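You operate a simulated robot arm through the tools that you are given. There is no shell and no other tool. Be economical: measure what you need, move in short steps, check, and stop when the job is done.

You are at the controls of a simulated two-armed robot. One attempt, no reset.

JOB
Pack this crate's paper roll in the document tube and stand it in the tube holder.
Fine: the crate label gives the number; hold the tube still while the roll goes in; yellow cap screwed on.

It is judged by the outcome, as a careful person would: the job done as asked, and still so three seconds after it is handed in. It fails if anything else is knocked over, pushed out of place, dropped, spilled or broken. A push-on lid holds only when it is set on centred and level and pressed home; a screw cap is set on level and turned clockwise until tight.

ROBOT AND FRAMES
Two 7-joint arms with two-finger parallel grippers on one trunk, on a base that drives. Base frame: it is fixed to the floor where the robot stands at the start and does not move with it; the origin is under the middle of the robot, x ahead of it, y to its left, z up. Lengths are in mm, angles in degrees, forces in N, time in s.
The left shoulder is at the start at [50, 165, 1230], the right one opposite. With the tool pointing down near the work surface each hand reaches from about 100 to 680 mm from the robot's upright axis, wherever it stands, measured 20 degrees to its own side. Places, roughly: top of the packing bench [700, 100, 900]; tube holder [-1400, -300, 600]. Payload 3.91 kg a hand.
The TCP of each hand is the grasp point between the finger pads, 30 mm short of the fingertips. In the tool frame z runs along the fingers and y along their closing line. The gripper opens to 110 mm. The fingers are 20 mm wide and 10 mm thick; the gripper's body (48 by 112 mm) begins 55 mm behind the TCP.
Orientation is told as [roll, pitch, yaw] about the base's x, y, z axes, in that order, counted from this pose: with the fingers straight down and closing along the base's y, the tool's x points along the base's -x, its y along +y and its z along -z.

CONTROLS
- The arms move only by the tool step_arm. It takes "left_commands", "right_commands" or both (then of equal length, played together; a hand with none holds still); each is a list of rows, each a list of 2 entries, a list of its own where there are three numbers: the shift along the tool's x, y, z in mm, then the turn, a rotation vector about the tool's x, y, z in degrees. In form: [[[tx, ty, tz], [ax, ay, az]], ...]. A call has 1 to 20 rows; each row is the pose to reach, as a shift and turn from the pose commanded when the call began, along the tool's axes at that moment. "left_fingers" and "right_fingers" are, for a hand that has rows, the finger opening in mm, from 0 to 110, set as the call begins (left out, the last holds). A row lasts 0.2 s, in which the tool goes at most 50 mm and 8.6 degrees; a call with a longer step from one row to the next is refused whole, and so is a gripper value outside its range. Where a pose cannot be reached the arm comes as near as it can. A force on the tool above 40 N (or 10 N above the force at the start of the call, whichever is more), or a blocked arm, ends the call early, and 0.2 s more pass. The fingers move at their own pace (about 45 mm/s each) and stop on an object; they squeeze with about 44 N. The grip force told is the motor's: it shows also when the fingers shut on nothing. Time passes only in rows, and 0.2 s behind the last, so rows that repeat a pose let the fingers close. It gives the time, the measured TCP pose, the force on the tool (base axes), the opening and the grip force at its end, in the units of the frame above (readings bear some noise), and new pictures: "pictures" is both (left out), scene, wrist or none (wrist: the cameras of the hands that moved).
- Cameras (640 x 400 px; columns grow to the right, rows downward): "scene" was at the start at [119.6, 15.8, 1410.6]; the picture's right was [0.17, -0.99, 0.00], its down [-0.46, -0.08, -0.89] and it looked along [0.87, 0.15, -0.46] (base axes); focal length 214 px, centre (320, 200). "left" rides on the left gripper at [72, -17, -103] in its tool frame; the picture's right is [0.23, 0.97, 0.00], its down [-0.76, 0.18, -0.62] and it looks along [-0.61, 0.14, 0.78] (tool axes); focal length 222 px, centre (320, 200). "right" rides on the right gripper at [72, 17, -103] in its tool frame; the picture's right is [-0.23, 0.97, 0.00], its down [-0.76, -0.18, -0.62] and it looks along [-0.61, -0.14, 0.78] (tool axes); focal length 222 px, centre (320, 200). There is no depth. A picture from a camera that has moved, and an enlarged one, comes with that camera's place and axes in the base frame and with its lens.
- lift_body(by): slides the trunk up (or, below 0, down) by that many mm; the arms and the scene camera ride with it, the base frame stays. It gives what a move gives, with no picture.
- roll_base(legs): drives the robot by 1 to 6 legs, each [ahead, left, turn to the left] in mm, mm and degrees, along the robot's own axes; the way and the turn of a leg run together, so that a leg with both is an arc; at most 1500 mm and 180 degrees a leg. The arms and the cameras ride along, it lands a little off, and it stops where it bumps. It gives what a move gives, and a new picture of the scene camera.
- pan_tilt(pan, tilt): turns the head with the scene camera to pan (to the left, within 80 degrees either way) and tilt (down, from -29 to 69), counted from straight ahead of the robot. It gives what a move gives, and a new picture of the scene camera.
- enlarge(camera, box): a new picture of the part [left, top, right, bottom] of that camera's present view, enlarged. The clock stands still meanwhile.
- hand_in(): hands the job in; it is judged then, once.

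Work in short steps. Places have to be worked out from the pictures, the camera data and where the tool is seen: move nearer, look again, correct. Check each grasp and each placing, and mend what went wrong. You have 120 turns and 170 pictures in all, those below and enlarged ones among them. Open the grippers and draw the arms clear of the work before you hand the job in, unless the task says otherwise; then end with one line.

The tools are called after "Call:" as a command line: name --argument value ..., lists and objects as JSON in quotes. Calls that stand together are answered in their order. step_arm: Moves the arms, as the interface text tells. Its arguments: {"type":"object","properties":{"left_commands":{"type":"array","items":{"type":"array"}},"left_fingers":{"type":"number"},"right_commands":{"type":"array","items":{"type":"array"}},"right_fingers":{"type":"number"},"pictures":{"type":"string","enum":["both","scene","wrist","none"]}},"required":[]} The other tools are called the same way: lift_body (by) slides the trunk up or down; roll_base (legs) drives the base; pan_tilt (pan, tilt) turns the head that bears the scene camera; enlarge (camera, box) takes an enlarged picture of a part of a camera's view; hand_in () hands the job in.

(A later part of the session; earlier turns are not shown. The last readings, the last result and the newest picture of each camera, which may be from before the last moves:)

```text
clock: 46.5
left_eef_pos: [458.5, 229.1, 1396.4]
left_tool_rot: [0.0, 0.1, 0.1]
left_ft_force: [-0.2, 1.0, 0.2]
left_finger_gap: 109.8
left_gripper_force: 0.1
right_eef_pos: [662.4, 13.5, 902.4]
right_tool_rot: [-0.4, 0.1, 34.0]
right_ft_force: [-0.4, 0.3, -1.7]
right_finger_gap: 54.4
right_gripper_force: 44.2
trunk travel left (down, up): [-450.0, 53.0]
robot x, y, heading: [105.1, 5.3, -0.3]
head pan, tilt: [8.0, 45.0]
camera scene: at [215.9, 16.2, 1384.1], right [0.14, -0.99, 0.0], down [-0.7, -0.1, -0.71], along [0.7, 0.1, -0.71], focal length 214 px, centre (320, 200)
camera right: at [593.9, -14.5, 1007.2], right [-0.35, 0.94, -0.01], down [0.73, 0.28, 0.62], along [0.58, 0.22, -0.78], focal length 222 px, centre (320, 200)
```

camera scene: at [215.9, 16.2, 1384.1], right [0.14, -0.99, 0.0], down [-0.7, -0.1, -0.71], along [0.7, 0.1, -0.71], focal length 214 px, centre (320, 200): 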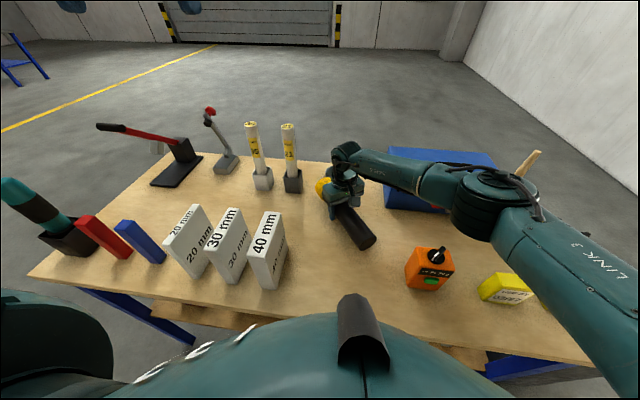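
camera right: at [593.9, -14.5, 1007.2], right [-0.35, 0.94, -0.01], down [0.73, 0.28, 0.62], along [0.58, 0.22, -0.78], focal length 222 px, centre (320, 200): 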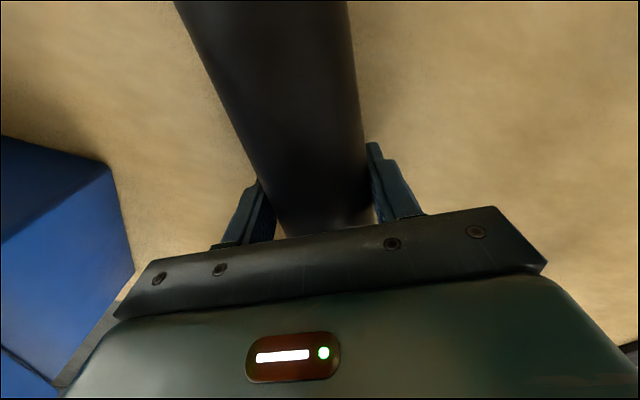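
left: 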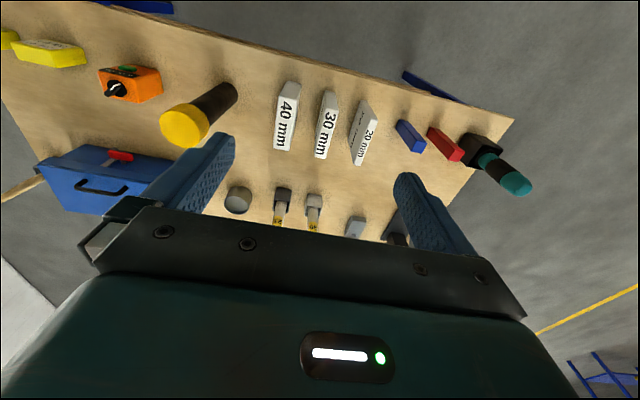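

Still gripped at 54.4 and the reading shows a small weight. I lift on slowly.

Call:
step_arm --right_commands '[[[0, 0, -6], [0, 0, 0]], [[0, 0, -14], [0, 0, 0]], [[0, 0, -24], [0, 0, 0]], [[0, 0, -34], [0, 0, 0]], [[0, 0, -44], [0, 0, 0]], [[0, 0, -54], [0, 0, 0]], [[0, 0, -64], [0, 0, 0]], [[0, 0, -70], [0, 0, 0]]]'

```text
clock: 48.2
left_eef_pos: [458.2, 228.8, 1395.4]
left_tool_rot: [0.1, 0.1, 0.2]
left_ft_force: [-1.3, 0.0, -0.9]
left_finger_gap: 110.3
left_gripper_force: 0.0
right_eef_pos: [663.5, 13.4, 974.4]
right_tool_rot: [-0.2, -0.1, 33.9]
right_ft_force: [0.3, 0.8, -1.6]
right_finger_gap: 54.2
right_gripper_force: 44.4
trunk travel left (down, up): [-450.0, 53.0]
robot x, y, heading: [104.3, 6.9, 0.2]
head pan, tilt: [8.0, 45.0]
camera scene: at [215.9, 16.5, 1384.2], right [0.14, -0.99, 0.0], down [-0.7, -0.1, -0.71], along [0.7, 0.1, -0.71], focal length 214 px, centre (320, 200)
camera right: at [593.2, -12.4, 1078.4], right [-0.36, 0.93, 0.0], down [0.73, 0.28, 0.62], along [0.58, 0.22, -0.78], focal length 222 px, centre (320, 200)
```

scene: 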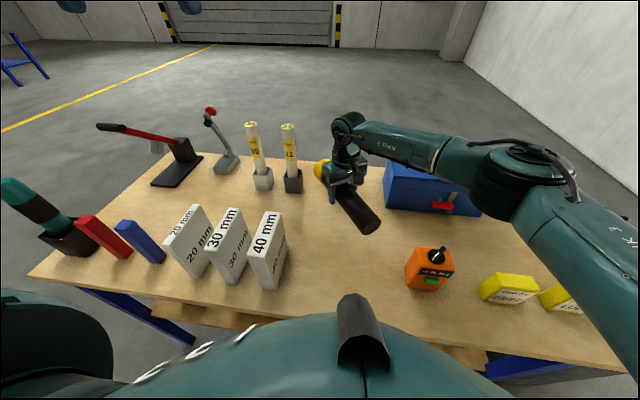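
right: 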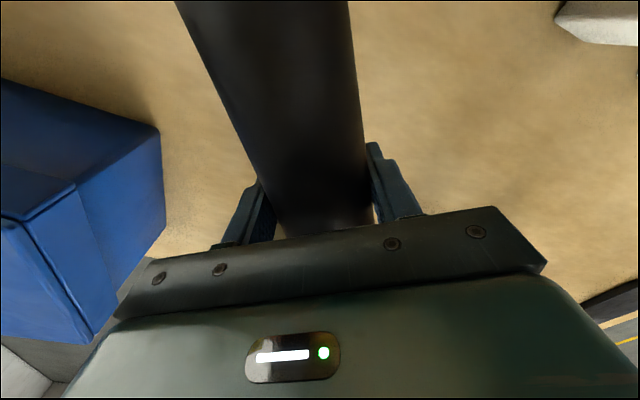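

Held firmly. I lift to z≈1080, draw back 60 mm along the tube, then tilt the hand -90° about its y so that the tube stands upright, base down.

Call:
step_arm --right_commands '[[[8, 0, -18], [0, 0, 0]], [[20, 0, -36], [0, 0, 0]], [[32, 0, -54], [0, 0, 0]], [[44, 0, -72], [0, 0, 0]], [[54, 0, -90], [0, 0, 0]], [[60, 0, -106], [0, 0, 0]], [[60, 0, -106], [0, -5, 0]], [[60, 0, -106], [0, -12, 0]], [[60, 0, -106], [0, -19, 0]], [[60, 0, -106], [0, -26, 0]], [[60, 0, -106], [0, -33, 0]], [[60, 0, -106], [0, -40, 0]]]' --pictures "scene"

```text
clock: 50.9
left_eef_pos: [456.9, 229.2, 1395.8]
left_tool_rot: [0.0, 0.0, 0.1]
left_ft_force: [-0.6, 0.0, -0.5]
left_finger_gap: 109.9
left_gripper_force: 0.0
right_eef_pos: [612.6, -18.5, 1080.2]
right_tool_rot: [-0.3, -40.1, 34.1]
right_ft_force: [0.3, -0.6, -1.7]
right_finger_gap: 54.1
right_gripper_force: 44.1
trunk travel left (down, up): [-450.0, 53.0]
robot x, y, heading: [101.9, 6.5, -0.1]
head pan, tilt: [8.0, 45.0]
camera scene: at [215.8, 16.1, 1384.3], right [0.14, -0.99, 0.0], down [-0.7, -0.1, -0.71], along [0.7, 0.1, -0.71], focal length 214 px, centre (320, 200)
```

scene: 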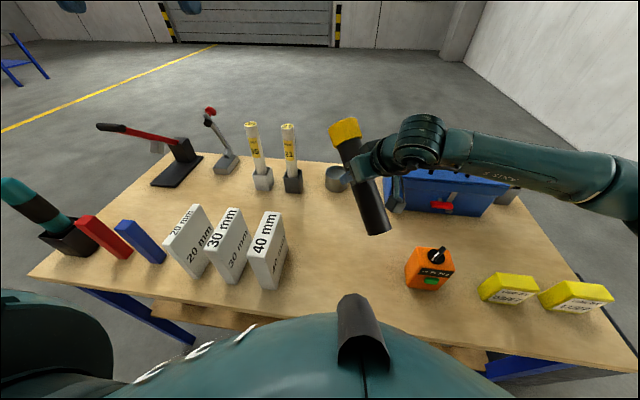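

Tracking well at -40° pitch. I continue to -90°.

Call:
step_arm --right_commands '[[[0, 0, 0], [0, -7, 0]], [[0, 0, 0], [0, -14, 0]], [[0, 0, 0], [0, -21, 0]], [[0, 0, 0], [0, -28, 0]], [[0, 0, 0], [0, -35, 0]], [[0, 0, 0], [0, -42, 0]], [[0, 0, 0], [0, -49.5, 0]]]'

```text
clock: 52.5
left_eef_pos: [457.9, 228.9, 1396.8]
left_tool_rot: [0.0, 0.1, 0.3]
left_ft_force: [0.2, 0.0, -0.4]
left_finger_gap: 109.8
left_gripper_force: 0.1
right_eef_pos: [613.0, -19.0, 1080.7]
right_tool_rot: [-0.3, -68.0, 34.4]
right_ft_force: [0.1, 0.5, -1.9]
right_finger_gap: 54.1
right_gripper_force: 43.5
right hand out of reach, approached as far as the arm can: row 5, 6, 7
trunk travel left (down, up): [-450.0, 53.0]
robot x, y, heading: [106.9, 7.4, -0.1]
head pan, tilt: [8.0, 45.0]
camera scene: at [215.9, 16.5, 1384.2], right [0.14, -0.99, 0.0], down [-0.7, -0.1, -0.71], along [0.7, 0.1, -0.71], focal length 214 px, centre (320, 200)
camera right: at [501.7, -74.3, 1052.6], right [-0.47, 0.86, 0.21], down [-0.14, -0.31, 0.94], along [0.87, 0.42, 0.27], focal length 222 px, centre (320, 200)
```

scene: 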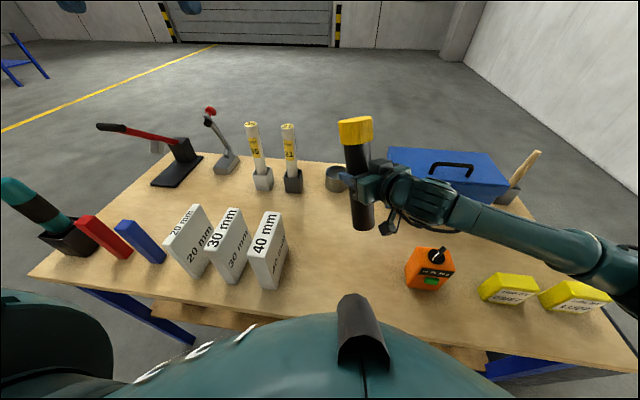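
right: 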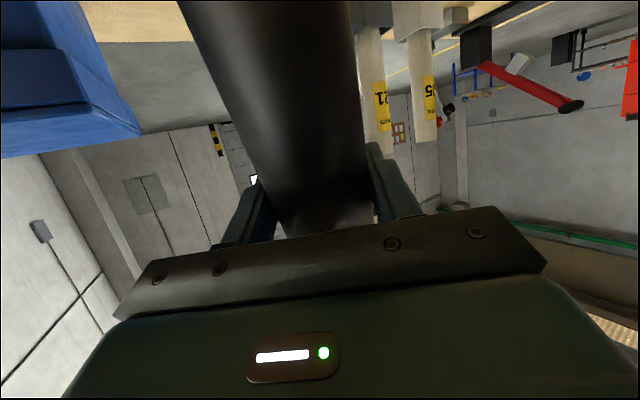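

The wrist limits the tilt at -68°. Yawing the hand about the vertical, to align it more with the forearm, should free it; I yaw +26° first.

Call:
step_arm --right_commands '[[[0, 0, 0], [-5.9, 0, -2.4]], [[0, 0, 0], [-11.8, 0, -4.8]], [[0, 0, 0], [-17.8, 0, -7.2]], [[0, 0, 0], [-23.7, 0, -9.6]]]' --pictures "none"

Call:
step_arm --right_commands '[[[0, 0, 0], [0, -5.5, 0]], [[0, 0, 0], [0, -11, 0]], [[0, 0, 0], [0, -16.5, 0]], [[0, 0, 0], [0, -22, 0]]]' --pictures "scene"

```text
clock: 53.5
left_eef_pos: [458.3, 229.2, 1395.4]
left_tool_rot: [0.0, 0.2, 0.2]
left_ft_force: [0.0, -0.1, 0.3]
left_finger_gap: 109.9
left_gripper_force: 0.1
right_eef_pos: [613.8, -18.4, 1080.8]
right_tool_rot: [-0.5, -67.9, 60.0]
right_ft_force: [0.1, 0.9, -1.2]
right_finger_gap: 54.0
right_gripper_force: 44.1
trunk travel left (down, up): [-450.0, 53.0]
robot x, y, heading: [104.5, 8.8, -0.2]
head pan, tilt: [8.0, 45.0]
```

```text
clock: 54.5
left_eef_pos: [458.2, 228.7, 1396.5]
left_tool_rot: [0.0, 0.1, 0.2]
left_ft_force: [0.7, 0.5, 1.0]
left_finger_gap: 110.3
left_gripper_force: 0.1
right_eef_pos: [613.1, -18.1, 1080.4]
right_tool_rot: [-93.0, -89.9, 152.7]
right_ft_force: [0.2, 0.1, -1.3]
right_finger_gap: 54.1
right_gripper_force: 43.8
trunk travel left (down, up): [-450.0, 53.0]
robot x, y, heading: [106.6, 2.7, -0.1]
head pan, tilt: [8.0, 45.0]
camera scene: at [215.9, 16.4, 1384.2], right [0.14, -0.99, 0.0], down [-0.7, -0.1, -0.71], along [0.7, 0.1, -0.71], focal length 214 px, centre (320, 200)
```

scene: 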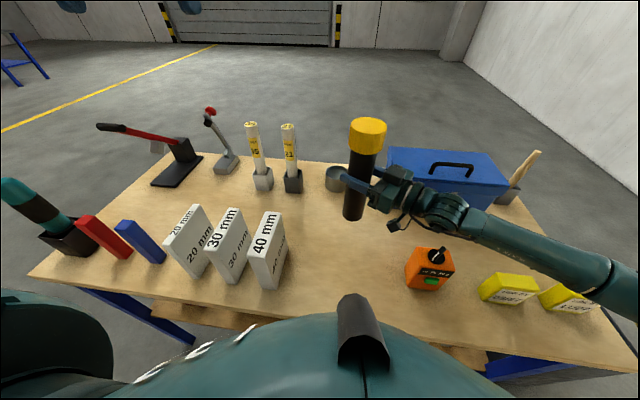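

The tube now stands upright in the right hand at about (614,-16), base at z≈945. I lower it towards the bench so that it is supported.

Call:
step_arm --right_commands '[[[15, 0, 0], [0, 0, 0]], [[30, 0, 0], [0, 0, 0]], [[45, 0, 0], [0, 0, 0]], [[60, 0, 0], [0, 0, 0]], [[72, 0, 0], [0, 0, 0]]]' --pictures "scene"

```text
clock: 55.6
left_eef_pos: [453.0, 230.4, 1398.6]
left_tool_rot: [-0.2, -0.1, 0.2]
left_ft_force: [-0.3, 0.1, 0.3]
left_finger_gap: 109.8
left_gripper_force: 0.0
right_eef_pos: [613.2, -18.7, 1019.1]
right_tool_rot: [-125.0, -88.8, -175.6]
right_ft_force: [-0.6, -0.2, -1.7]
right_finger_gap: 53.9
right_gripper_force: 43.8
trunk travel left (down, up): [-450.0, 53.0]
robot x, y, heading: [104.5, 8.3, -0.3]
head pan, tilt: [8.0, 45.0]
camera scene: at [211.9, 18.1, 1386.0], right [0.14, -0.99, 0.0], down [-0.7, -0.1, -0.71], along [0.7, 0.1, -0.7], focal length 214 px, centre (320, 200)
```

scene: 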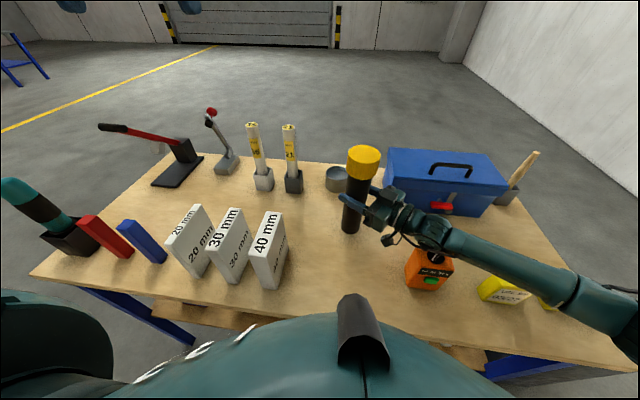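

The TCP stopped at 1019 and the robot rocked slightly: something on the arm may be touching. I look closely.

Call:
enlarge --camera "scene" --box '[330, 140, 640, 334]'

```text
2.06 times, centred on (485, 237) of scene
camera zoom: at [211.9, 18.1, 1386.0], right [0.14, -0.99, 0.0], down [-0.7, -0.1, -0.71], along [0.7, 0.1, -0.7], focal length 442 px, centre (-20, 124)
```

zoom: 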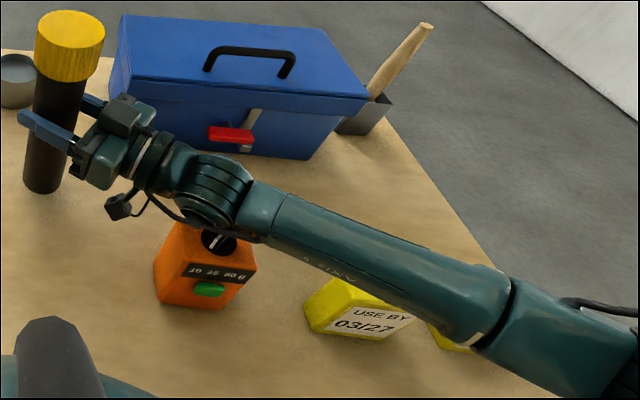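

The forearm runs low over the orange device and the bench; I go back up to z≈1080 and work with the tube held in the air.

Call:
step_arm --right_commands '[[[-15, 0, 0], [0, 0, 0]], [[-30, 0, 0], [0, 0, 0]], [[-45, 0, 0], [0, 0, 0]], [[-61, 0, 0], [0, 0, 0]]]' --pictures "scene"

Call:
enlarge --camera "scene" --box '[330, 100, 640, 324]'

```text
clock: 56.6
left_eef_pos: [456.8, 228.0, 1396.6]
left_tool_rot: [0.0, 0.0, 0.2]
left_ft_force: [-0.2, 0.2, 0.5]
left_finger_gap: 110.1
left_gripper_force: 0.0
right_eef_pos: [612.7, -19.5, 1067.8]
right_tool_rot: [-40.4, -89.8, 100.0]
right_ft_force: [0.1, -0.6, -1.6]
right_finger_gap: 53.8
right_gripper_force: 43.8
trunk travel left (down, up): [-450.0, 53.0]
robot x, y, heading: [107.6, 6.1, -0.3]
head pan, tilt: [8.0, 45.0]
camera scene: at [215.7, 16.6, 1384.2], right [0.14, -0.99, 0.0], down [-0.7, -0.1, -0.71], along [0.7, 0.1, -0.71], focal length 214 px, centre (320, 200)
```

scene: 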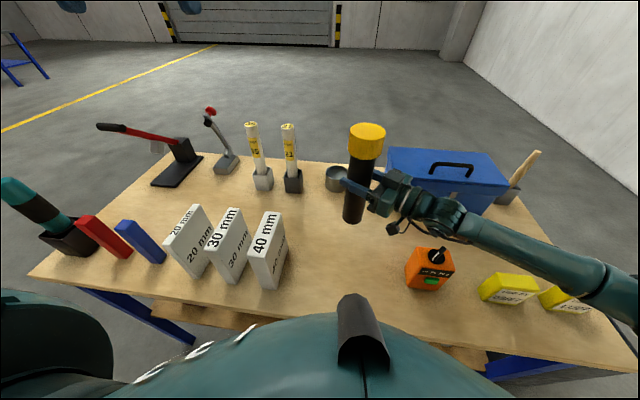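

```text
1.79 times, centred on (485, 212) of scene
camera zoom: at [215.7, 16.6, 1384.2], right [0.14, -0.99, 0.0], down [-0.7, -0.1, -0.71], along [0.7, 0.1, -0.71], focal length 383 px, centre (25, 179)
```

zoom: 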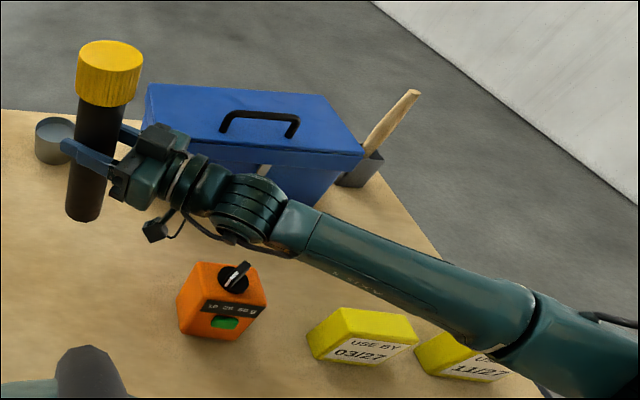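

All else is in place and the tube is held upright with its cap top at about z 1187. I bring the left hand above the cap, pointing down and pre-turned -60° so that it has room to unscrew counter-clockwise.

Call:
step_arm --left_commands '[[[-19.6, -30.6, 13.4], [0, 0, 7.5]], [[-39.3, -61.3, 26.8], [0, 0, 15]], [[-58.9, -91.9, 40.1], [0, 0, 22.5]], [[-78.5, -122.5, 53.5], [0, 0, 30]], [[-98.1, -153.1, 66.9], [0, 0, 37.5]], [[-117.8, -183.8, 80.3], [0, 0, 45]], [[-137.4, -214.4, 93.6], [0, 0, 52.5]], [[-157, -245, 107], [0, 0, 60]]]'

```text
clock: 58.5
left_eef_pos: [578.9, 12.8, 1275.2]
left_tool_rot: [-0.1, -0.2, -57.8]
left_ft_force: [0.7, -0.1, 0.2]
left_finger_gap: 109.8
left_gripper_force: 0.0
left hand out of reach, approached as far as the arm can: row 7, 8
right_eef_pos: [612.3, -17.3, 1068.7]
right_tool_rot: [-44.5, -89.8, 104.2]
right_ft_force: [-1.1, 1.2, -1.4]
right_finger_gap: 54.4
right_gripper_force: 44.5
trunk travel left (down, up): [-450.0, 53.0]
robot x, y, heading: [107.0, 3.1, 0.1]
head pan, tilt: [8.0, 45.0]
camera scene: at [216.3, 17.4, 1384.2], right [0.14, -0.99, 0.0], down [-0.7, -0.1, -0.71], along [0.7, 0.1, -0.71], focal length 214 px, centre (320, 200)
camera left: at [527.0, 65.4, 1379.4], right [0.7, 0.71, 0.0], down [0.56, -0.55, 0.63], along [0.44, -0.44, -0.78], focal length 222 px, centre (320, 200)
```

scene: 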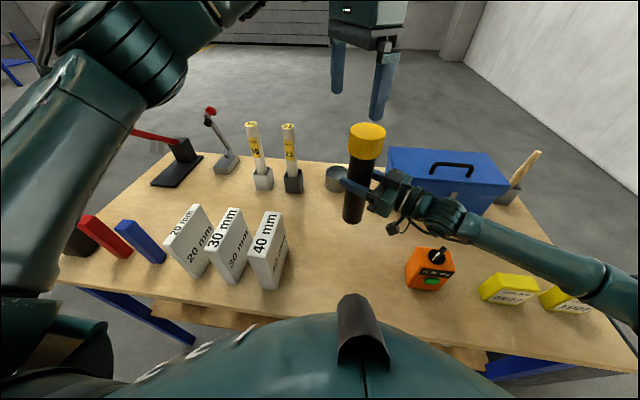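
left: 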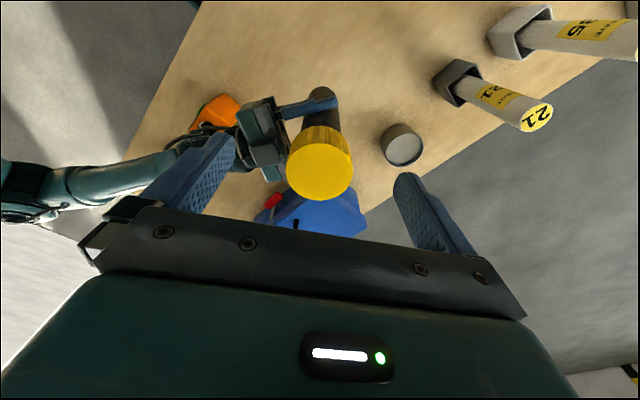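

The cap is at the left arm's limit. I bring the tube nearer with the right hand, to about (560,50).

Call:
step_arm --right_commands '[[[0, 20, 8], [0, 0, 0]], [[0, 40, 16], [0, 0, 0]], [[0, 60, 24], [0, 0, 0]], [[0, 79.4, 31.5], [0, 0, 0]]]' --pictures "scene"

```text
clock: 59.5
left_eef_pos: [579.8, 11.3, 1276.9]
left_tool_rot: [-0.2, -0.1, -57.7]
left_ft_force: [-0.4, -0.6, 0.1]
left_finger_gap: 110.0
left_gripper_force: 0.1
right_eef_pos: [561.0, 48.9, 1068.0]
right_tool_rot: [-47.8, -89.8, 107.4]
right_ft_force: [0.3, 0.0, -2.2]
right_finger_gap: 54.1
right_gripper_force: 43.6
trunk travel left (down, up): [-450.0, 53.0]
robot x, y, heading: [105.2, 2.4, 0.1]
head pan, tilt: [8.0, 45.0]
camera scene: at [215.7, 16.7, 1384.3], right [0.14, -0.99, 0.0], down [-0.7, -0.1, -0.71], along [0.7, 0.1, -0.71], focal length 214 px, centre (320, 200)
```

scene: 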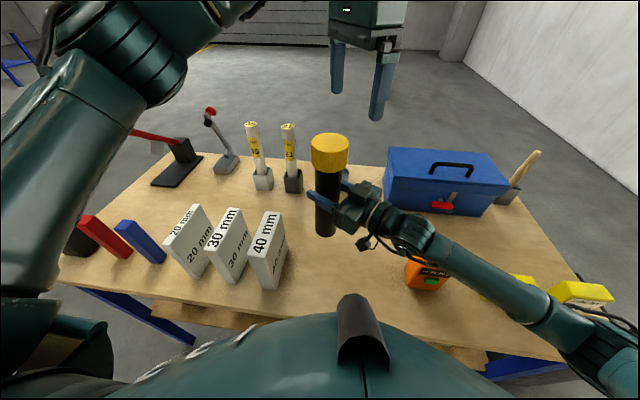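

Now I centre the left hand over the cap at (562,51) and look with the wrist camera.

Call:
step_arm --left_commands '[[[21.7, 3.1, 10], [0, 0, 0]], [[43.4, 6.2, 20], [0, 0, 1]]]'

```text
clock: 60.0
left_eef_pos: [562.7, 51.8, 1256.1]
left_tool_rot: [-0.1, 0.0, -60.9]
left_ft_force: [-0.3, 0.7, -0.1]
left_finger_gap: 109.9
left_gripper_force: 0.0
right_eef_pos: [561.4, 48.8, 1068.4]
right_tool_rot: [-50.4, -89.8, 110.1]
right_ft_force: [0.3, 1.0, -1.6]
right_finger_gap: 54.0
right_gripper_force: 44.1
trunk travel left (down, up): [-450.0, 53.0]
robot x, y, heading: [106.0, 2.7, -0.1]
head pan, tilt: [8.0, 45.0]
camera scene: at [215.8, 16.9, 1384.2], right [0.14, -0.99, 0.0], down [-0.7, -0.1, -0.71], along [0.7, 0.1, -0.71], focal length 214 px, centre (320, 200)
camera left: at [513.1, 107.7, 1359.8], right [0.74, 0.67, 0.0], down [0.53, -0.58, 0.62], along [0.42, -0.46, -0.78], focal length 222 px, centre (320, 200)
```

scene: 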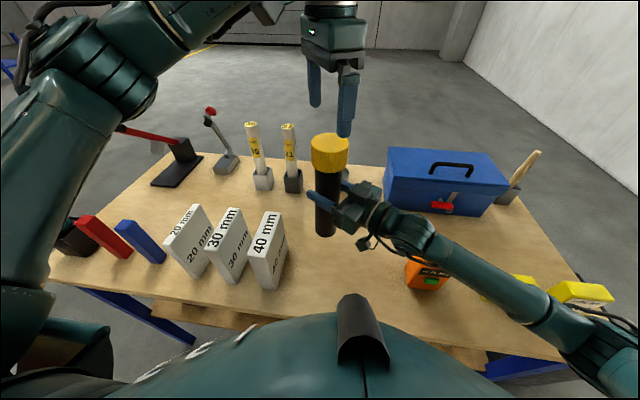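
left: 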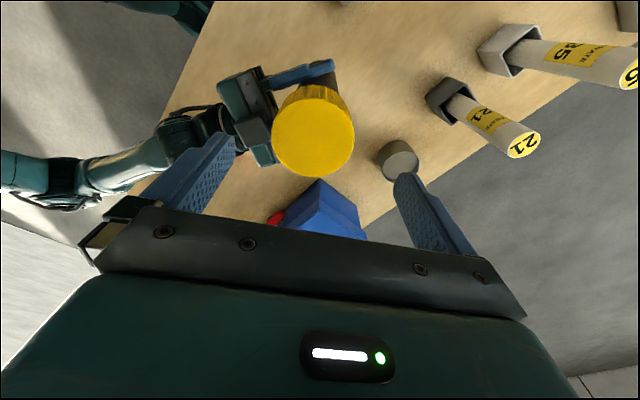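

The cap top centre is at about (556.5,52,1181). I correct 6 mm and descend to z≈1155 around the cap.

Call:
step_arm --left_commands '[[[2.9, -5.2, 0], [0, 0, 0]], [[2.9, -5.2, 30], [0, 0, 0]], [[2.9, -5.2, 60], [0, 0, 0]], [[2.9, -5.2, 85], [0, 0, 0]], [[2.9, -5.2, 101], [0, 0, 0]]]'

```text
clock: 61.2
left_eef_pos: [557.7, 52.7, 1154.3]
left_tool_rot: [0.0, 0.0, -60.8]
left_ft_force: [-0.3, 0.2, -0.6]
left_finger_gap: 110.1
left_gripper_force: 0.1
right_eef_pos: [561.5, 48.8, 1068.6]
right_tool_rot: [-50.9, -89.8, 110.6]
right_ft_force: [0.3, 0.2, -2.0]
right_finger_gap: 54.2
right_gripper_force: 44.1
trunk travel left (down, up): [-450.0, 53.0]
robot x, y, heading: [107.3, 2.5, 0.2]
head pan, tilt: [8.0, 45.0]
camera scene: at [216.0, 16.6, 1384.2], right [0.14, -0.99, 0.0], down [-0.7, -0.1, -0.71], along [0.7, 0.1, -0.71], focal length 214 px, centre (320, 200)
camera left: at [507.7, 107.2, 1258.6], right [0.74, 0.67, 0.0], down [0.53, -0.58, 0.62], along [0.42, -0.46, -0.78], focal length 222 px, centre (320, 200)
```

scene: 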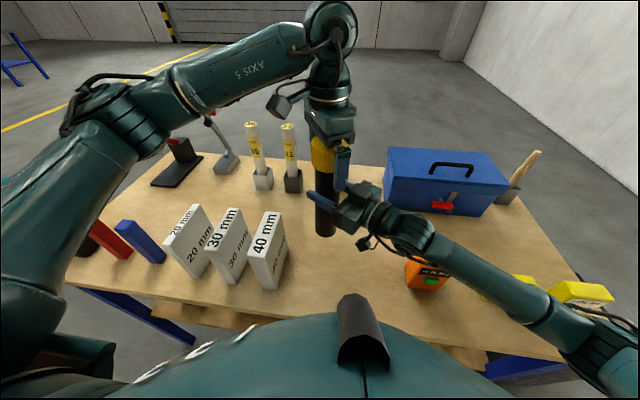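
left: 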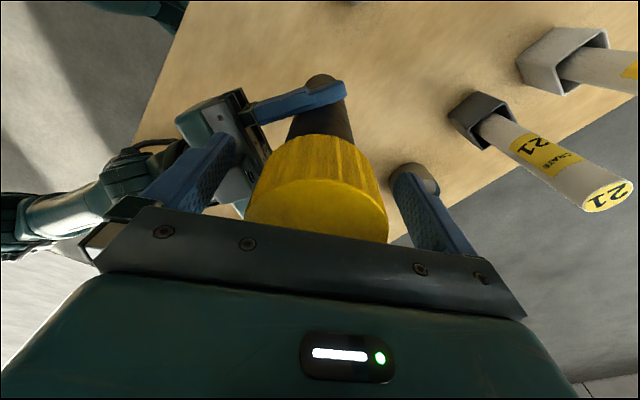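

The cap is centred between the fingers. I close the left gripper on it.

Call:
step_arm --left_commands '[[[0, 0, 0], [0, 0, 0]], [[0, 0, 0], [0, 0, 0]], [[0, 0, 0], [0, 0, 0]], [[0, 0, 0], [0, 0, 0]]]' --left_fingers 0 --pictures "none"

```text
clock: 62.2
left_eef_pos: [556.2, 52.3, 1155.4]
left_tool_rot: [-0.1, 0.0, -60.9]
left_ft_force: [-3.7, -2.2, -1.4]
left_finger_gap: 65.3
left_gripper_force: 43.8
right_eef_pos: [560.6, 48.8, 1068.1]
right_tool_rot: [-36.3, -89.8, 96.0]
right_ft_force: [2.3, 2.1, -0.4]
right_finger_gap: 54.4
right_gripper_force: 44.1
trunk travel left (down, up): [-450.0, 53.0]
robot x, y, heading: [105.9, 3.3, -0.1]
head pan, tilt: [8.0, 45.0]
```

Gripped at 65.3 mm. I turn counter-clockwise 64° and watch the forces.

Call:
step_arm --left_commands '[[[0, 0, 0], [0, 0, -8]], [[0, 0, 0], [0, 0, -16]], [[0, 0, 0], [0, 0, -24]], [[0, 0, 0], [0, 0, -32]], [[0, 0, 0], [0, 0, -40]], [[0, 0, 0], [0, 0, -48]], [[0, 0, 0], [0, 0, -56]], [[0, 0, 0], [0, 0, -64]]]' --pictures "scene"

Call:
enlarge --camera "scene" --box '[270, 80, 410, 250]'

```text
clock: 64.0
left_eef_pos: [555.3, 49.0, 1156.8]
left_tool_rot: [-0.4, 0.4, 3.1]
left_ft_force: [-15.9, -25.4, 1.9]
left_finger_gap: 65.1
left_gripper_force: 44.3
right_eef_pos: [560.1, 49.2, 1067.8]
right_tool_rot: [-47.5, -89.8, 107.1]
right_ft_force: [15.7, 25.4, -4.3]
right_finger_gap: 54.1
right_gripper_force: 43.7
trunk travel left (down, up): [-450.0, 53.0]
robot x, y, heading: [105.7, 6.9, 0.2]
head pan, tilt: [8.0, 45.0]
camera scene: at [215.9, 16.5, 1384.2], right [0.14, -0.99, 0.0], down [-0.7, -0.1, -0.71], along [0.7, 0.1, -0.71], focal length 214 px, centre (320, 200)
```

scene: 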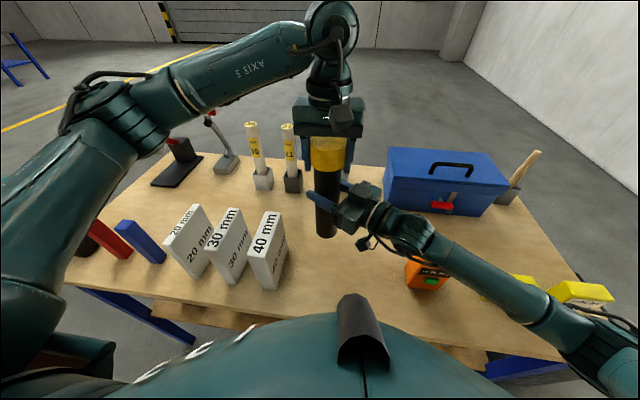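

```text
2.35 times, centred on (340, 165) of scene
camera zoom: at [215.9, 16.5, 1384.2], right [0.14, -0.99, 0.0], down [-0.7, -0.1, -0.71], along [0.7, 0.1, -0.71], focal length 505 px, centre (273, 282)
```

zoom: 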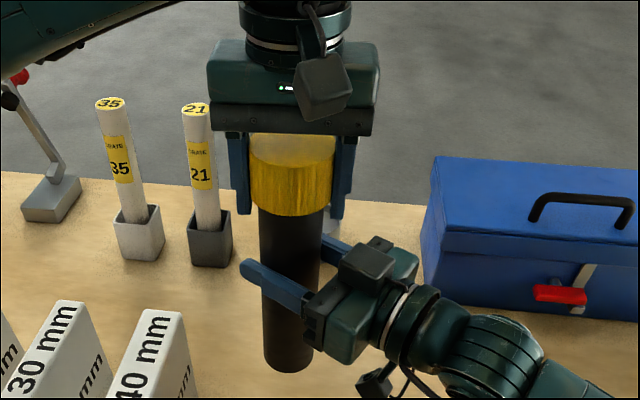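

Sideways force built up to 30 N because my turning axis is a little off the cap's. I shift 3 mm with the force to relieve it.

Call:
step_arm --left_commands '[[[1.7, -2.5, 0], [0, 0, 0]], [[1.7, -2.5, 0], [0, 0, 0]]]' --pictures "none"

```text
clock: 64.7
left_eef_pos: [556.3, 49.1, 1155.2]
left_tool_rot: [-0.2, 0.0, 3.2]
left_ft_force: [-7.3, -17.3, 4.7]
left_finger_gap: 65.1
left_gripper_force: 43.9
right_eef_pos: [559.9, 48.0, 1068.9]
right_tool_rot: [-53.0, -89.9, 112.7]
right_ft_force: [7.6, 16.6, -6.9]
right_finger_gap: 54.2
right_gripper_force: 44.0
trunk travel left (down, up): [-450.0, 53.0]
robot x, y, heading: [105.2, 4.9, 0.1]
head pan, tilt: [8.0, 45.0]
```

Upward force suggests the cap is rising on its thread. My turning axis is about 8 mm off, so I release, re-centre on the cap and regrip.

Call:
step_arm --left_commands '[[[0, 0, 0], [0, 0, 0]], [[0, 0, 0], [0, 0, 0]], [[0, 0, 0], [0, 0, 0]]]' --left_fingers 90 --pictures "wrist"

```text
clock: 65.5
left_eef_pos: [555.0, 49.8, 1154.2]
left_tool_rot: [0.0, 0.2, 3.2]
left_ft_force: [1.1, 0.2, -0.1]
left_finger_gap: 90.0
left_gripper_force: 0.1
right_eef_pos: [561.0, 48.5, 1067.3]
right_tool_rot: [-56.6, -89.8, 116.2]
right_ft_force: [0.3, 0.4, -1.9]
right_finger_gap: 54.1
right_gripper_force: 43.6
trunk travel left (down, up): [-450.0, 53.0]
robot x, y, heading: [108.6, 7.2, 0.1]
head pan, tilt: [8.0, 45.0]
camera left: at [484.9, 29.0, 1259.0], right [-0.28, 0.96, 0.0], down [0.75, 0.22, 0.62], along [0.6, 0.18, -0.78], focal length 222 px, centre (320, 200)
```

left: 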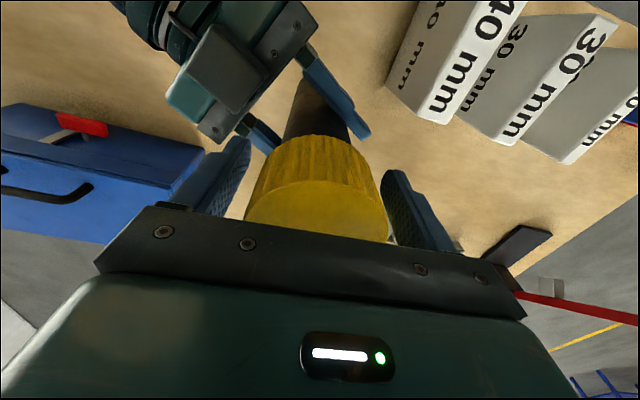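

The picture gives the cap centre at about (563,49). I re-centre and swing the open hand back to yaw -61 for a fresh stroke.

Call:
step_arm --left_commands '[[[-7.9, -1.7, 0], [0, 0, 0]], [[-7.9, -1.7, 0], [0, 0, 8]], [[-7.9, -1.7, 0], [0, 0, 16]], [[-7.9, -1.7, 0], [0, 0, 24]], [[-7.9, -1.7, 0], [0, 0, 32]], [[-7.9, -1.7, 0], [0, 0, 40]], [[-7.9, -1.7, 0], [0, 0, 48]], [[-7.9, -1.7, 0], [0, 0, 56]], [[-7.9, -1.7, 0], [0, 0, 64]], [[-7.9, -1.7, 0], [0, 0, 72]]]' --pictures "wrist"

```text
clock: 67.7
left_eef_pos: [562.5, 48.3, 1155.3]
left_tool_rot: [-0.1, 0.0, -61.1]
left_ft_force: [0.2, -0.5, 0.7]
left_finger_gap: 89.8
left_gripper_force: 0.0
left hand out of reach, approached as far as the arm can: row 10
right_eef_pos: [560.1, 48.2, 1069.5]
right_tool_rot: [-52.5, -89.9, 112.0]
right_ft_force: [-0.2, 0.5, -1.5]
right_finger_gap: 54.1
right_gripper_force: 44.2
trunk travel left (down, up): [-450.0, 53.0]
robot x, y, heading: [105.4, 6.3, -0.0]
head pan, tilt: [8.0, 45.0]
camera left: at [514.1, 103.4, 1259.2], right [0.74, 0.67, 0.0], down [0.53, -0.58, 0.62], along [0.42, -0.46, -0.78], focal length 222 px, centre (320, 200)
```

left: 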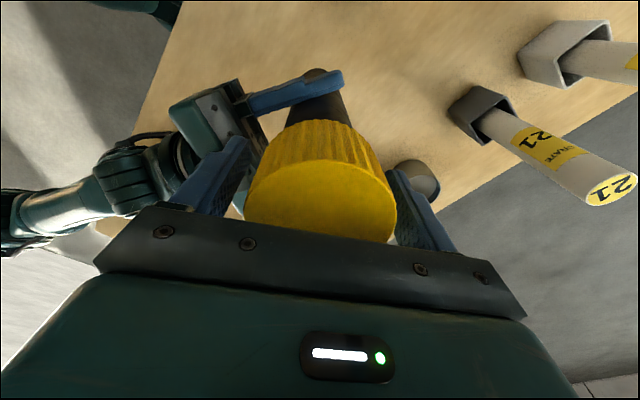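

Centred. I close, then turn counter-clockwise about 60° with a slight lift and check the forces.

Call:
step_arm --left_commands '[[[0, 0, 0], [0, 0, 0]], [[0, 0, 0], [0, 0, 0]], [[0, 0, 0], [0, 0, 0]], [[0, 0, 0], [0, 0, -8]], [[0, 0, 0], [0, 0, -16]], [[0, 0, 0], [0, 0, -24]], [[0, 0, -0.5], [0, 0, -32]], [[0, 0, -0.5], [0, 0, -40]], [[0, 0, -0.5], [0, 0, -48]], [[0, 0, -0.5], [0, 0, -56]], [[0, 0, -1], [0, 0, -64]]]' --left_fingers 0 --pictures "none"

```text
clock: 70.0
left_eef_pos: [564.2, 47.3, 1155.2]
left_tool_rot: [0.1, 0.2, 3.4]
left_ft_force: [-2.5, 8.1, -0.8]
left_finger_gap: 66.3
left_gripper_force: 44.0
right_eef_pos: [561.6, 47.3, 1068.6]
right_tool_rot: [-35.1, -89.9, 94.9]
right_ft_force: [3.2, -8.8, -1.2]
right_finger_gap: 53.9
right_gripper_force: 43.5
trunk travel left (down, up): [-450.0, 53.0]
robot x, y, heading: [109.4, 8.6, -0.1]
head pan, tilt: [8.0, 45.0]
```

Forces are low now. I continue another 80°.

Call:
step_arm --left_commands '[[[0, 1, 0], [0, 0, -8]], [[0, 1, 0], [0, 0, -16]], [[0, 1, -0.5], [0, 0, -24]], [[0, 1, -0.5], [0, 0, -32]], [[0, 1, -0.5], [0, 0, -40]], [[0, 1, -0.5], [0, 0, -48]], [[0, 1, -0.5], [0, 0, -56]], [[0, 1, -1], [0, 0, -64]], [[0, 1, -1], [0, 0, -72]], [[0, 1, -1], [0, 0, -80]]]'

```text
clock: 72.2
left_eef_pos: [563.2, 49.4, 1157.2]
left_tool_rot: [0.4, -0.1, 83.3]
left_ft_force: [-11.2, 18.1, -1.8]
left_finger_gap: 65.8
left_gripper_force: 44.0
right_eef_pos: [562.9, 47.7, 1069.4]
right_tool_rot: [-42.0, -89.9, 101.4]
right_ft_force: [11.9, -16.1, -0.4]
right_finger_gap: 54.0
right_gripper_force: 43.7
trunk travel left (down, up): [-450.0, 53.0]
robot x, y, heading: [107.5, 4.1, -0.3]
head pan, tilt: [8.0, 45.0]
camera scene: at [215.9, 16.5, 1384.2], right [0.14, -0.99, 0.0], down [-0.7, -0.1, -0.71], along [0.7, 0.1, -0.71], focal length 214 px, centre (320, 200)
camera left: at [572.0, -24.6, 1260.6], right [-0.99, -0.11, 0.0], down [-0.08, 0.78, 0.63], along [-0.07, 0.62, -0.78], focal length 222 px, centre (320, 200)
```

scene: 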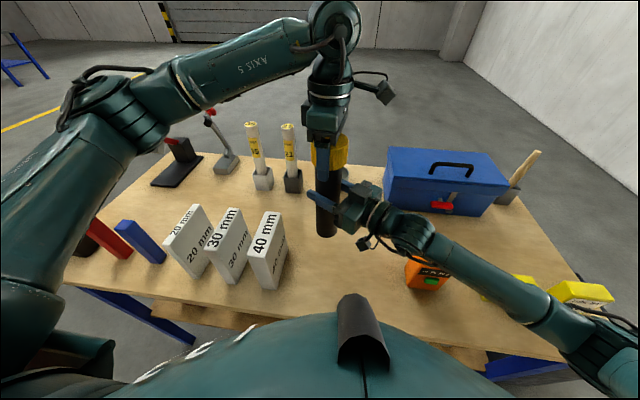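
left: 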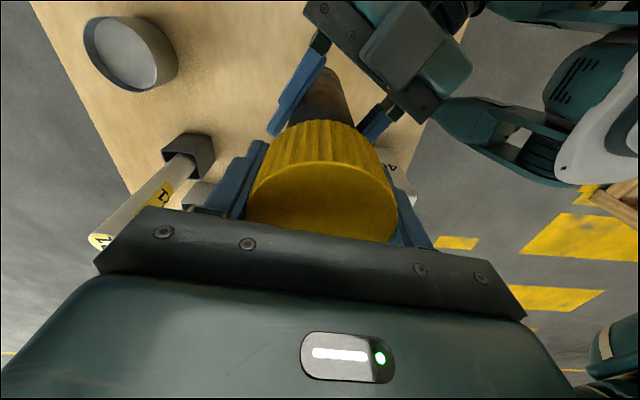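

Relieving the side force with a small shift, I try turning on as far as the wrist allows.

Call:
step_arm --left_commands '[[[-3.6, 3.5, 0], [0, 0, -4]], [[-3.6, 3.5, -0.3], [0, 0, -12]], [[-3.6, 3.5, -0.6], [0, 0, -20]], [[-3.6, 3.5, -0.9], [0, 0, -28]], [[-3.6, 3.5, -1.2], [0, 0, -36]], [[-3.6, 3.5, -1.5], [0, 0, -44]], [[-3.6, 3.5, -1.8], [0, 0, -52]], [[-3.6, 3.5, -2], [0, 0, -60]]]' --pictures "wrist"

```text
clock: 74.0
left_eef_pos: [561.5, 53.1, 1161.1]
left_tool_rot: [0.0, 0.0, 143.3]
left_ft_force: [-4.5, -10.8, -2.5]
left_finger_gap: 66.0
left_gripper_force: 44.2
right_eef_pos: [561.5, 48.1, 1068.1]
right_tool_rot: [-23.0, -89.8, 82.5]
right_ft_force: [4.4, 11.8, 1.0]
right_finger_gap: 54.5
right_gripper_force: 44.6
trunk travel left (down, up): [-450.0, 53.0]
robot x, y, heading: [102.2, 8.8, -0.1]
head pan, tilt: [8.0, 45.0]
camera left: at [629.4, 23.9, 1263.8], right [-0.4, -0.92, 0.0], down [-0.72, 0.31, 0.62], along [-0.57, 0.25, -0.78], focal length 222 px, centre (320, 200)
```

left: 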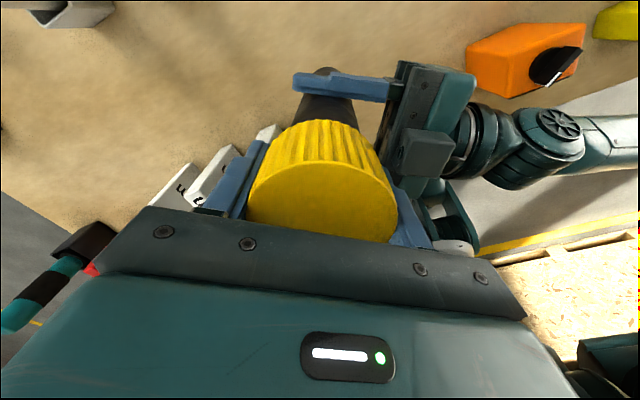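

The hand has risen 5 mm with little axial force, so the cap is coming up. I try a gentle 6 mm lift.

Call:
step_arm --left_commands '[[[0, 0, -2], [0, 0, 0]], [[0, 0, -4], [0, 0, 0]], [[0, 0, -6], [0, 0, 0]]]' --pictures "none"

```text
clock: 74.8
left_eef_pos: [561.9, 55.2, 1165.4]
left_tool_rot: [0.0, -0.2, 143.3]
left_ft_force: [1.1, -6.5, -5.3]
left_finger_gap: 66.0
left_gripper_force: 44.1
right_eef_pos: [560.2, 48.6, 1069.1]
right_tool_rot: [-71.1, -89.8, 130.7]
right_ft_force: [-1.5, 6.8, 3.2]
right_finger_gap: 54.4
right_gripper_force: 44.5
trunk travel left (down, up): [-450.0, 53.0]
robot x, y, heading: [106.7, 3.8, 0.2]
head pan, tilt: [8.0, 45.0]
```

Little resistance; I lift another 15 mm and look.

Call:
step_arm --left_commands '[[[0, 0, -4], [0, 0, 0]], [[0, 0, -8], [0, 0, 0]], [[0, 0, -12], [0, 0, 0]], [[0, 0, -15], [0, 0, 0]]]' --pictures "none"

Call:
enlarge --camera "scene" --box '[270, 80, 410, 250]'

```text
clock: 75.8
left_eef_pos: [561.3, 54.0, 1181.9]
left_tool_rot: [0.1, 0.0, 143.1]
left_ft_force: [3.8, -0.6, -2.2]
left_finger_gap: 66.2
left_gripper_force: 43.8
right_eef_pos: [562.0, 47.9, 1068.5]
right_tool_rot: [-51.7, -89.8, 111.3]
right_ft_force: [-4.2, 1.7, 0.3]
right_finger_gap: 54.1
right_gripper_force: 44.4
trunk travel left (down, up): [-450.0, 53.0]
robot x, y, heading: [106.1, 3.7, 0.0]
head pan, tilt: [8.0, 45.0]
```

```text
2.35 times, centred on (340, 165) of scene
camera zoom: at [215.9, 16.5, 1384.2], right [0.14, -0.99, 0.0], down [-0.7, -0.1, -0.71], along [0.7, 0.1, -0.71], focal length 505 px, centre (273, 282)
```

zoom: 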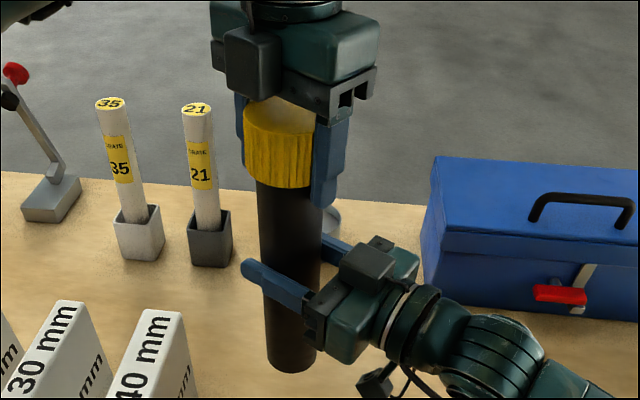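

The tube's base hasn't moved while the cap rises: it is off its thread. I lift 45 mm more.

Call:
step_arm --left_commands '[[[0, 0, -8], [0, 0, 0]], [[0, 0, -18], [0, 0, 0]], [[0, 0, -30], [0, 0, 0]], [[0, 0, -45], [0, 0, 0]]]' --pictures "none"

Call:
enlarge --camera "scene" --box '[270, 80, 410, 250]'

```text
clock: 76.8
left_eef_pos: [560.7, 52.3, 1225.8]
left_tool_rot: [0.1, -0.2, 143.2]
left_ft_force: [0.0, -0.3, -0.9]
left_finger_gap: 66.2
left_gripper_force: 44.2
right_eef_pos: [562.1, 48.3, 1068.5]
right_tool_rot: [-45.8, -89.8, 105.3]
right_ft_force: [-0.7, -0.2, -1.2]
right_finger_gap: 54.2
right_gripper_force: 44.3
trunk travel left (down, up): [-450.0, 53.0]
robot x, y, heading: [108.9, 7.0, -0.1]
head pan, tilt: [8.0, 45.0]
```

```text
2.35 times, centred on (340, 165) of scene
camera zoom: at [215.7, 16.4, 1384.2], right [0.14, -0.99, 0.0], down [-0.7, -0.1, -0.71], along [0.7, 0.1, -0.71], focal length 505 px, centre (273, 282)
```

zoom: 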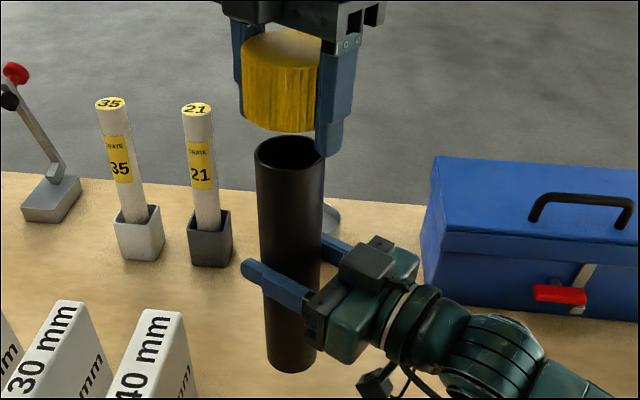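

The cap is off and the tube is open. I carry the cap to the free spot at about (620,170), unwinding the wrist on the way.

Call:
step_arm --left_commands '[[[-1.3, -7.2, -3], [0, 0, 7.9]], [[-2.6, -14.4, -6], [0, 0, 15.8]], [[-3.9, -21.6, -6], [0, 0, 23.7]], [[-5.2, -28.8, -6], [0, 0, 31.6]], [[-6.6, -36, -6], [0, 0, 39.5]], [[-7.9, -43.3, -6], [0, 0, 47.4]], [[-9.2, -50.5, -6], [0, 0, 55.3]], [[-10.5, -57.7, -6], [0, 0, 63.2]], [[-11.8, -64.9, -6], [0, 0, 71.1]], [[-13.1, -72.1, -6], [0, 0, 79]], [[-14.4, -79.3, -6], [0, 0, 86.9]], [[-15.7, -86.5, -6], [0, 0, 94.8]], [[-17, -93.7, -6], [0, 0, 102.7]], [[-18.3, -100.9, -6], [0, 0, 110.6]], [[-19.7, -108.2, -6], [0, 0, 118.5]], [[-21, -115.4, -6], [0, 0, 126.4]], [[-22.3, -122.6, -6], [0, 0, 134.3]], [[-23.6, -129.8, -6], [0, 0, 142]]]'

```text
clock: 80.7
left_eef_pos: [619.8, 171.1, 1231.0]
left_tool_rot: [-0.1, 0.1, 1.2]
left_ft_force: [0.1, -0.1, -0.3]
left_finger_gap: 66.2
left_gripper_force: 44.0
right_eef_pos: [561.3, 49.5, 1067.9]
right_tool_rot: [-52.1, -89.7, 111.6]
right_ft_force: [-1.0, 0.2, -1.7]
right_finger_gap: 54.2
right_gripper_force: 44.5
trunk travel left (down, up): [-450.0, 53.0]
robot x, y, heading: [106.2, 7.2, 0.1]
head pan, tilt: [8.0, 45.0]
camera scene: at [215.9, 16.6, 1384.2], right [0.14, -0.99, 0.0], down [-0.7, -0.1, -0.71], along [0.7, 0.1, -0.71], focal length 214 px, centre (320, 200)
camera left: at [548.2, 153.2, 1335.2], right [-0.25, 0.97, 0.0], down [0.76, 0.19, 0.62], along [0.6, 0.15, -0.78], focal length 222 px, centre (320, 200)
```

scene: 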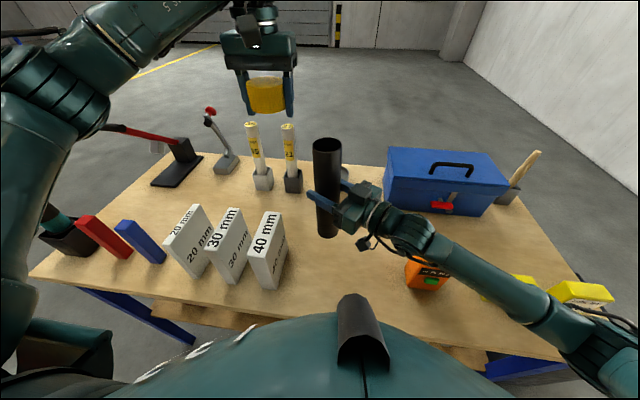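
left: 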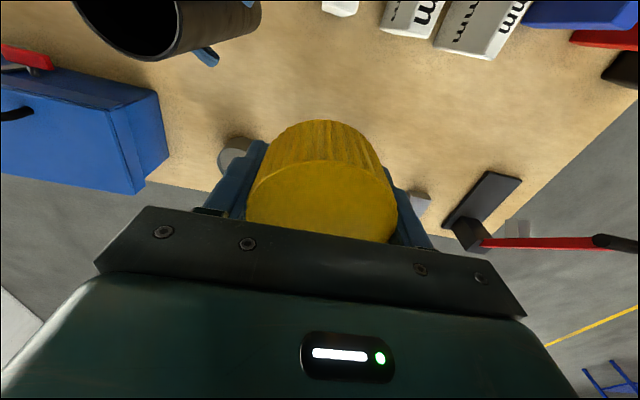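

The spot below is free. I descend, slowing near the bench.

Call:
step_arm --left_commands '[[[0, 0, 45], [0, 0, 0]], [[0, 0, 90], [0, 0, 0]], [[0, 0, 135], [0, 0, 0]], [[0, 0, 180], [0, 0, 0]], [[0, 0, 225], [0, 0, 0]], [[0, 0, 265], [0, 0, 0]], [[0, 0, 300], [0, 0, 0]], [[0, 0, 318], [0, 0, 0]], [[0, 0, 328], [0, 0, 0]], [[0, 0, 334], [0, 0, 0]], [[0, 0, 339], [0, 0, 0]]]'

```text
clock: 82.7
left_eef_pos: [624.5, 171.0, 911.2]
left_tool_rot: [-0.5, -0.6, 1.5]
left_ft_force: [2.6, -1.1, 5.2]
left_finger_gap: 66.0
left_gripper_force: 43.5
right_eef_pos: [562.3, 49.4, 1067.6]
right_tool_rot: [-15.3, -89.9, 74.9]
right_ft_force: [0.2, 1.0, -1.3]
right_finger_gap: 54.2
right_gripper_force: 44.5
trunk travel left (down, up): [-450.0, 53.0]
robot x, y, heading: [106.0, 6.1, -0.1]
head pan, tilt: [8.0, 45.0]
stopped in row 10 (left hand): the force on the tool passed its limit (the readings are from after the stop); the commanded pose is now the measured one
camera scene: at [216.3, 16.7, 1384.0], right [0.14, -0.99, 0.0], down [-0.7, -0.1, -0.71], along [0.7, 0.1, -0.71], focal length 214 px, centre (320, 200)
camera left: at [551.6, 152.9, 1014.7], right [-0.25, 0.97, -0.01], down [0.75, 0.2, 0.63], along [0.61, 0.15, -0.78], focal length 222 px, centre (320, 200)
```

scene: 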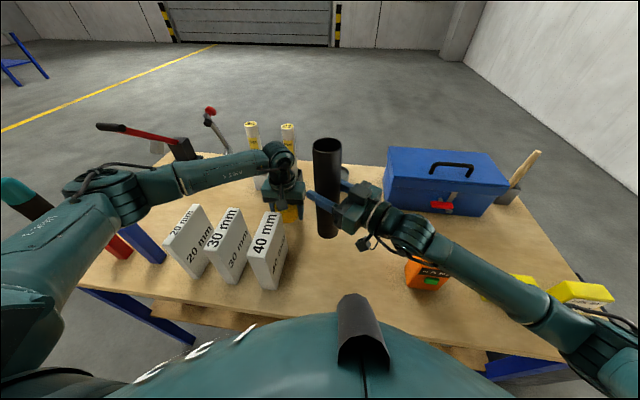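
left: 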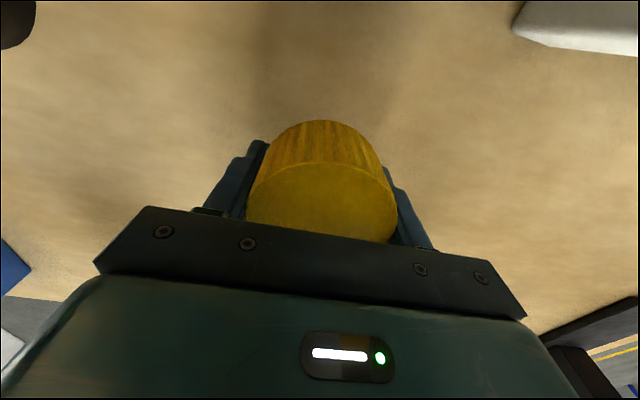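

It stopped at z 911, earlier than expected. I check whether the cap touches the bench or the arm touches something.

Call:
enlarge --camera "scene" --box '[230, 120, 350, 240]'

Call:
enlarge --camera "scene" --box '[0, 110, 300, 300]'

```text
3.33 times, centred on (290, 180) of scene
camera zoom: at [216.3, 16.7, 1384.0], right [0.14, -0.99, 0.0], down [-0.7, -0.1, -0.71], along [0.7, 0.1, -0.71], focal length 715 px, centre (420, 267)
```

zoom: 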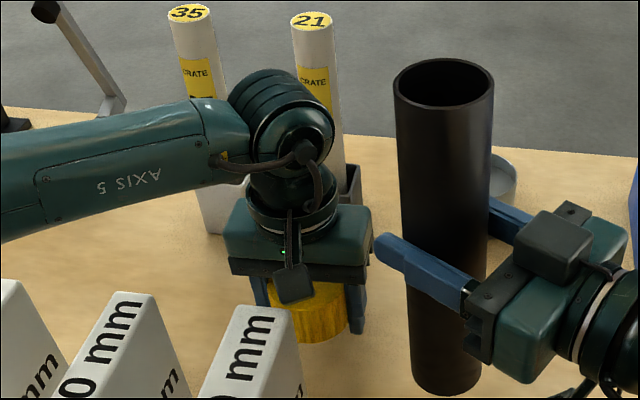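

```text
2.11 times, centred on (150, 205) of scene
camera zoom: at [216.3, 16.7, 1384.0], right [0.14, -0.99, 0.0], down [-0.7, -0.1, -0.71], along [0.7, 0.1, -0.71], focal length 452 px, centre (678, 190)
```

zoom: 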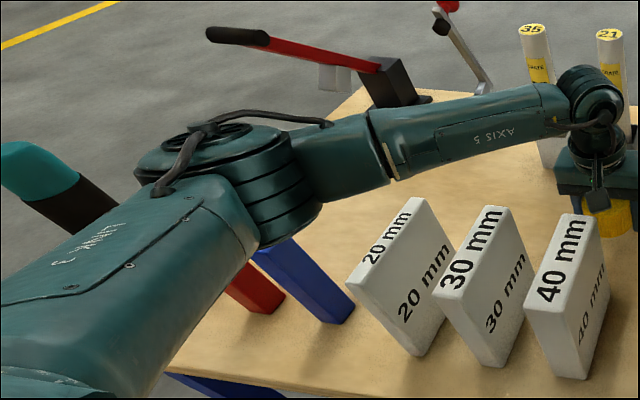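

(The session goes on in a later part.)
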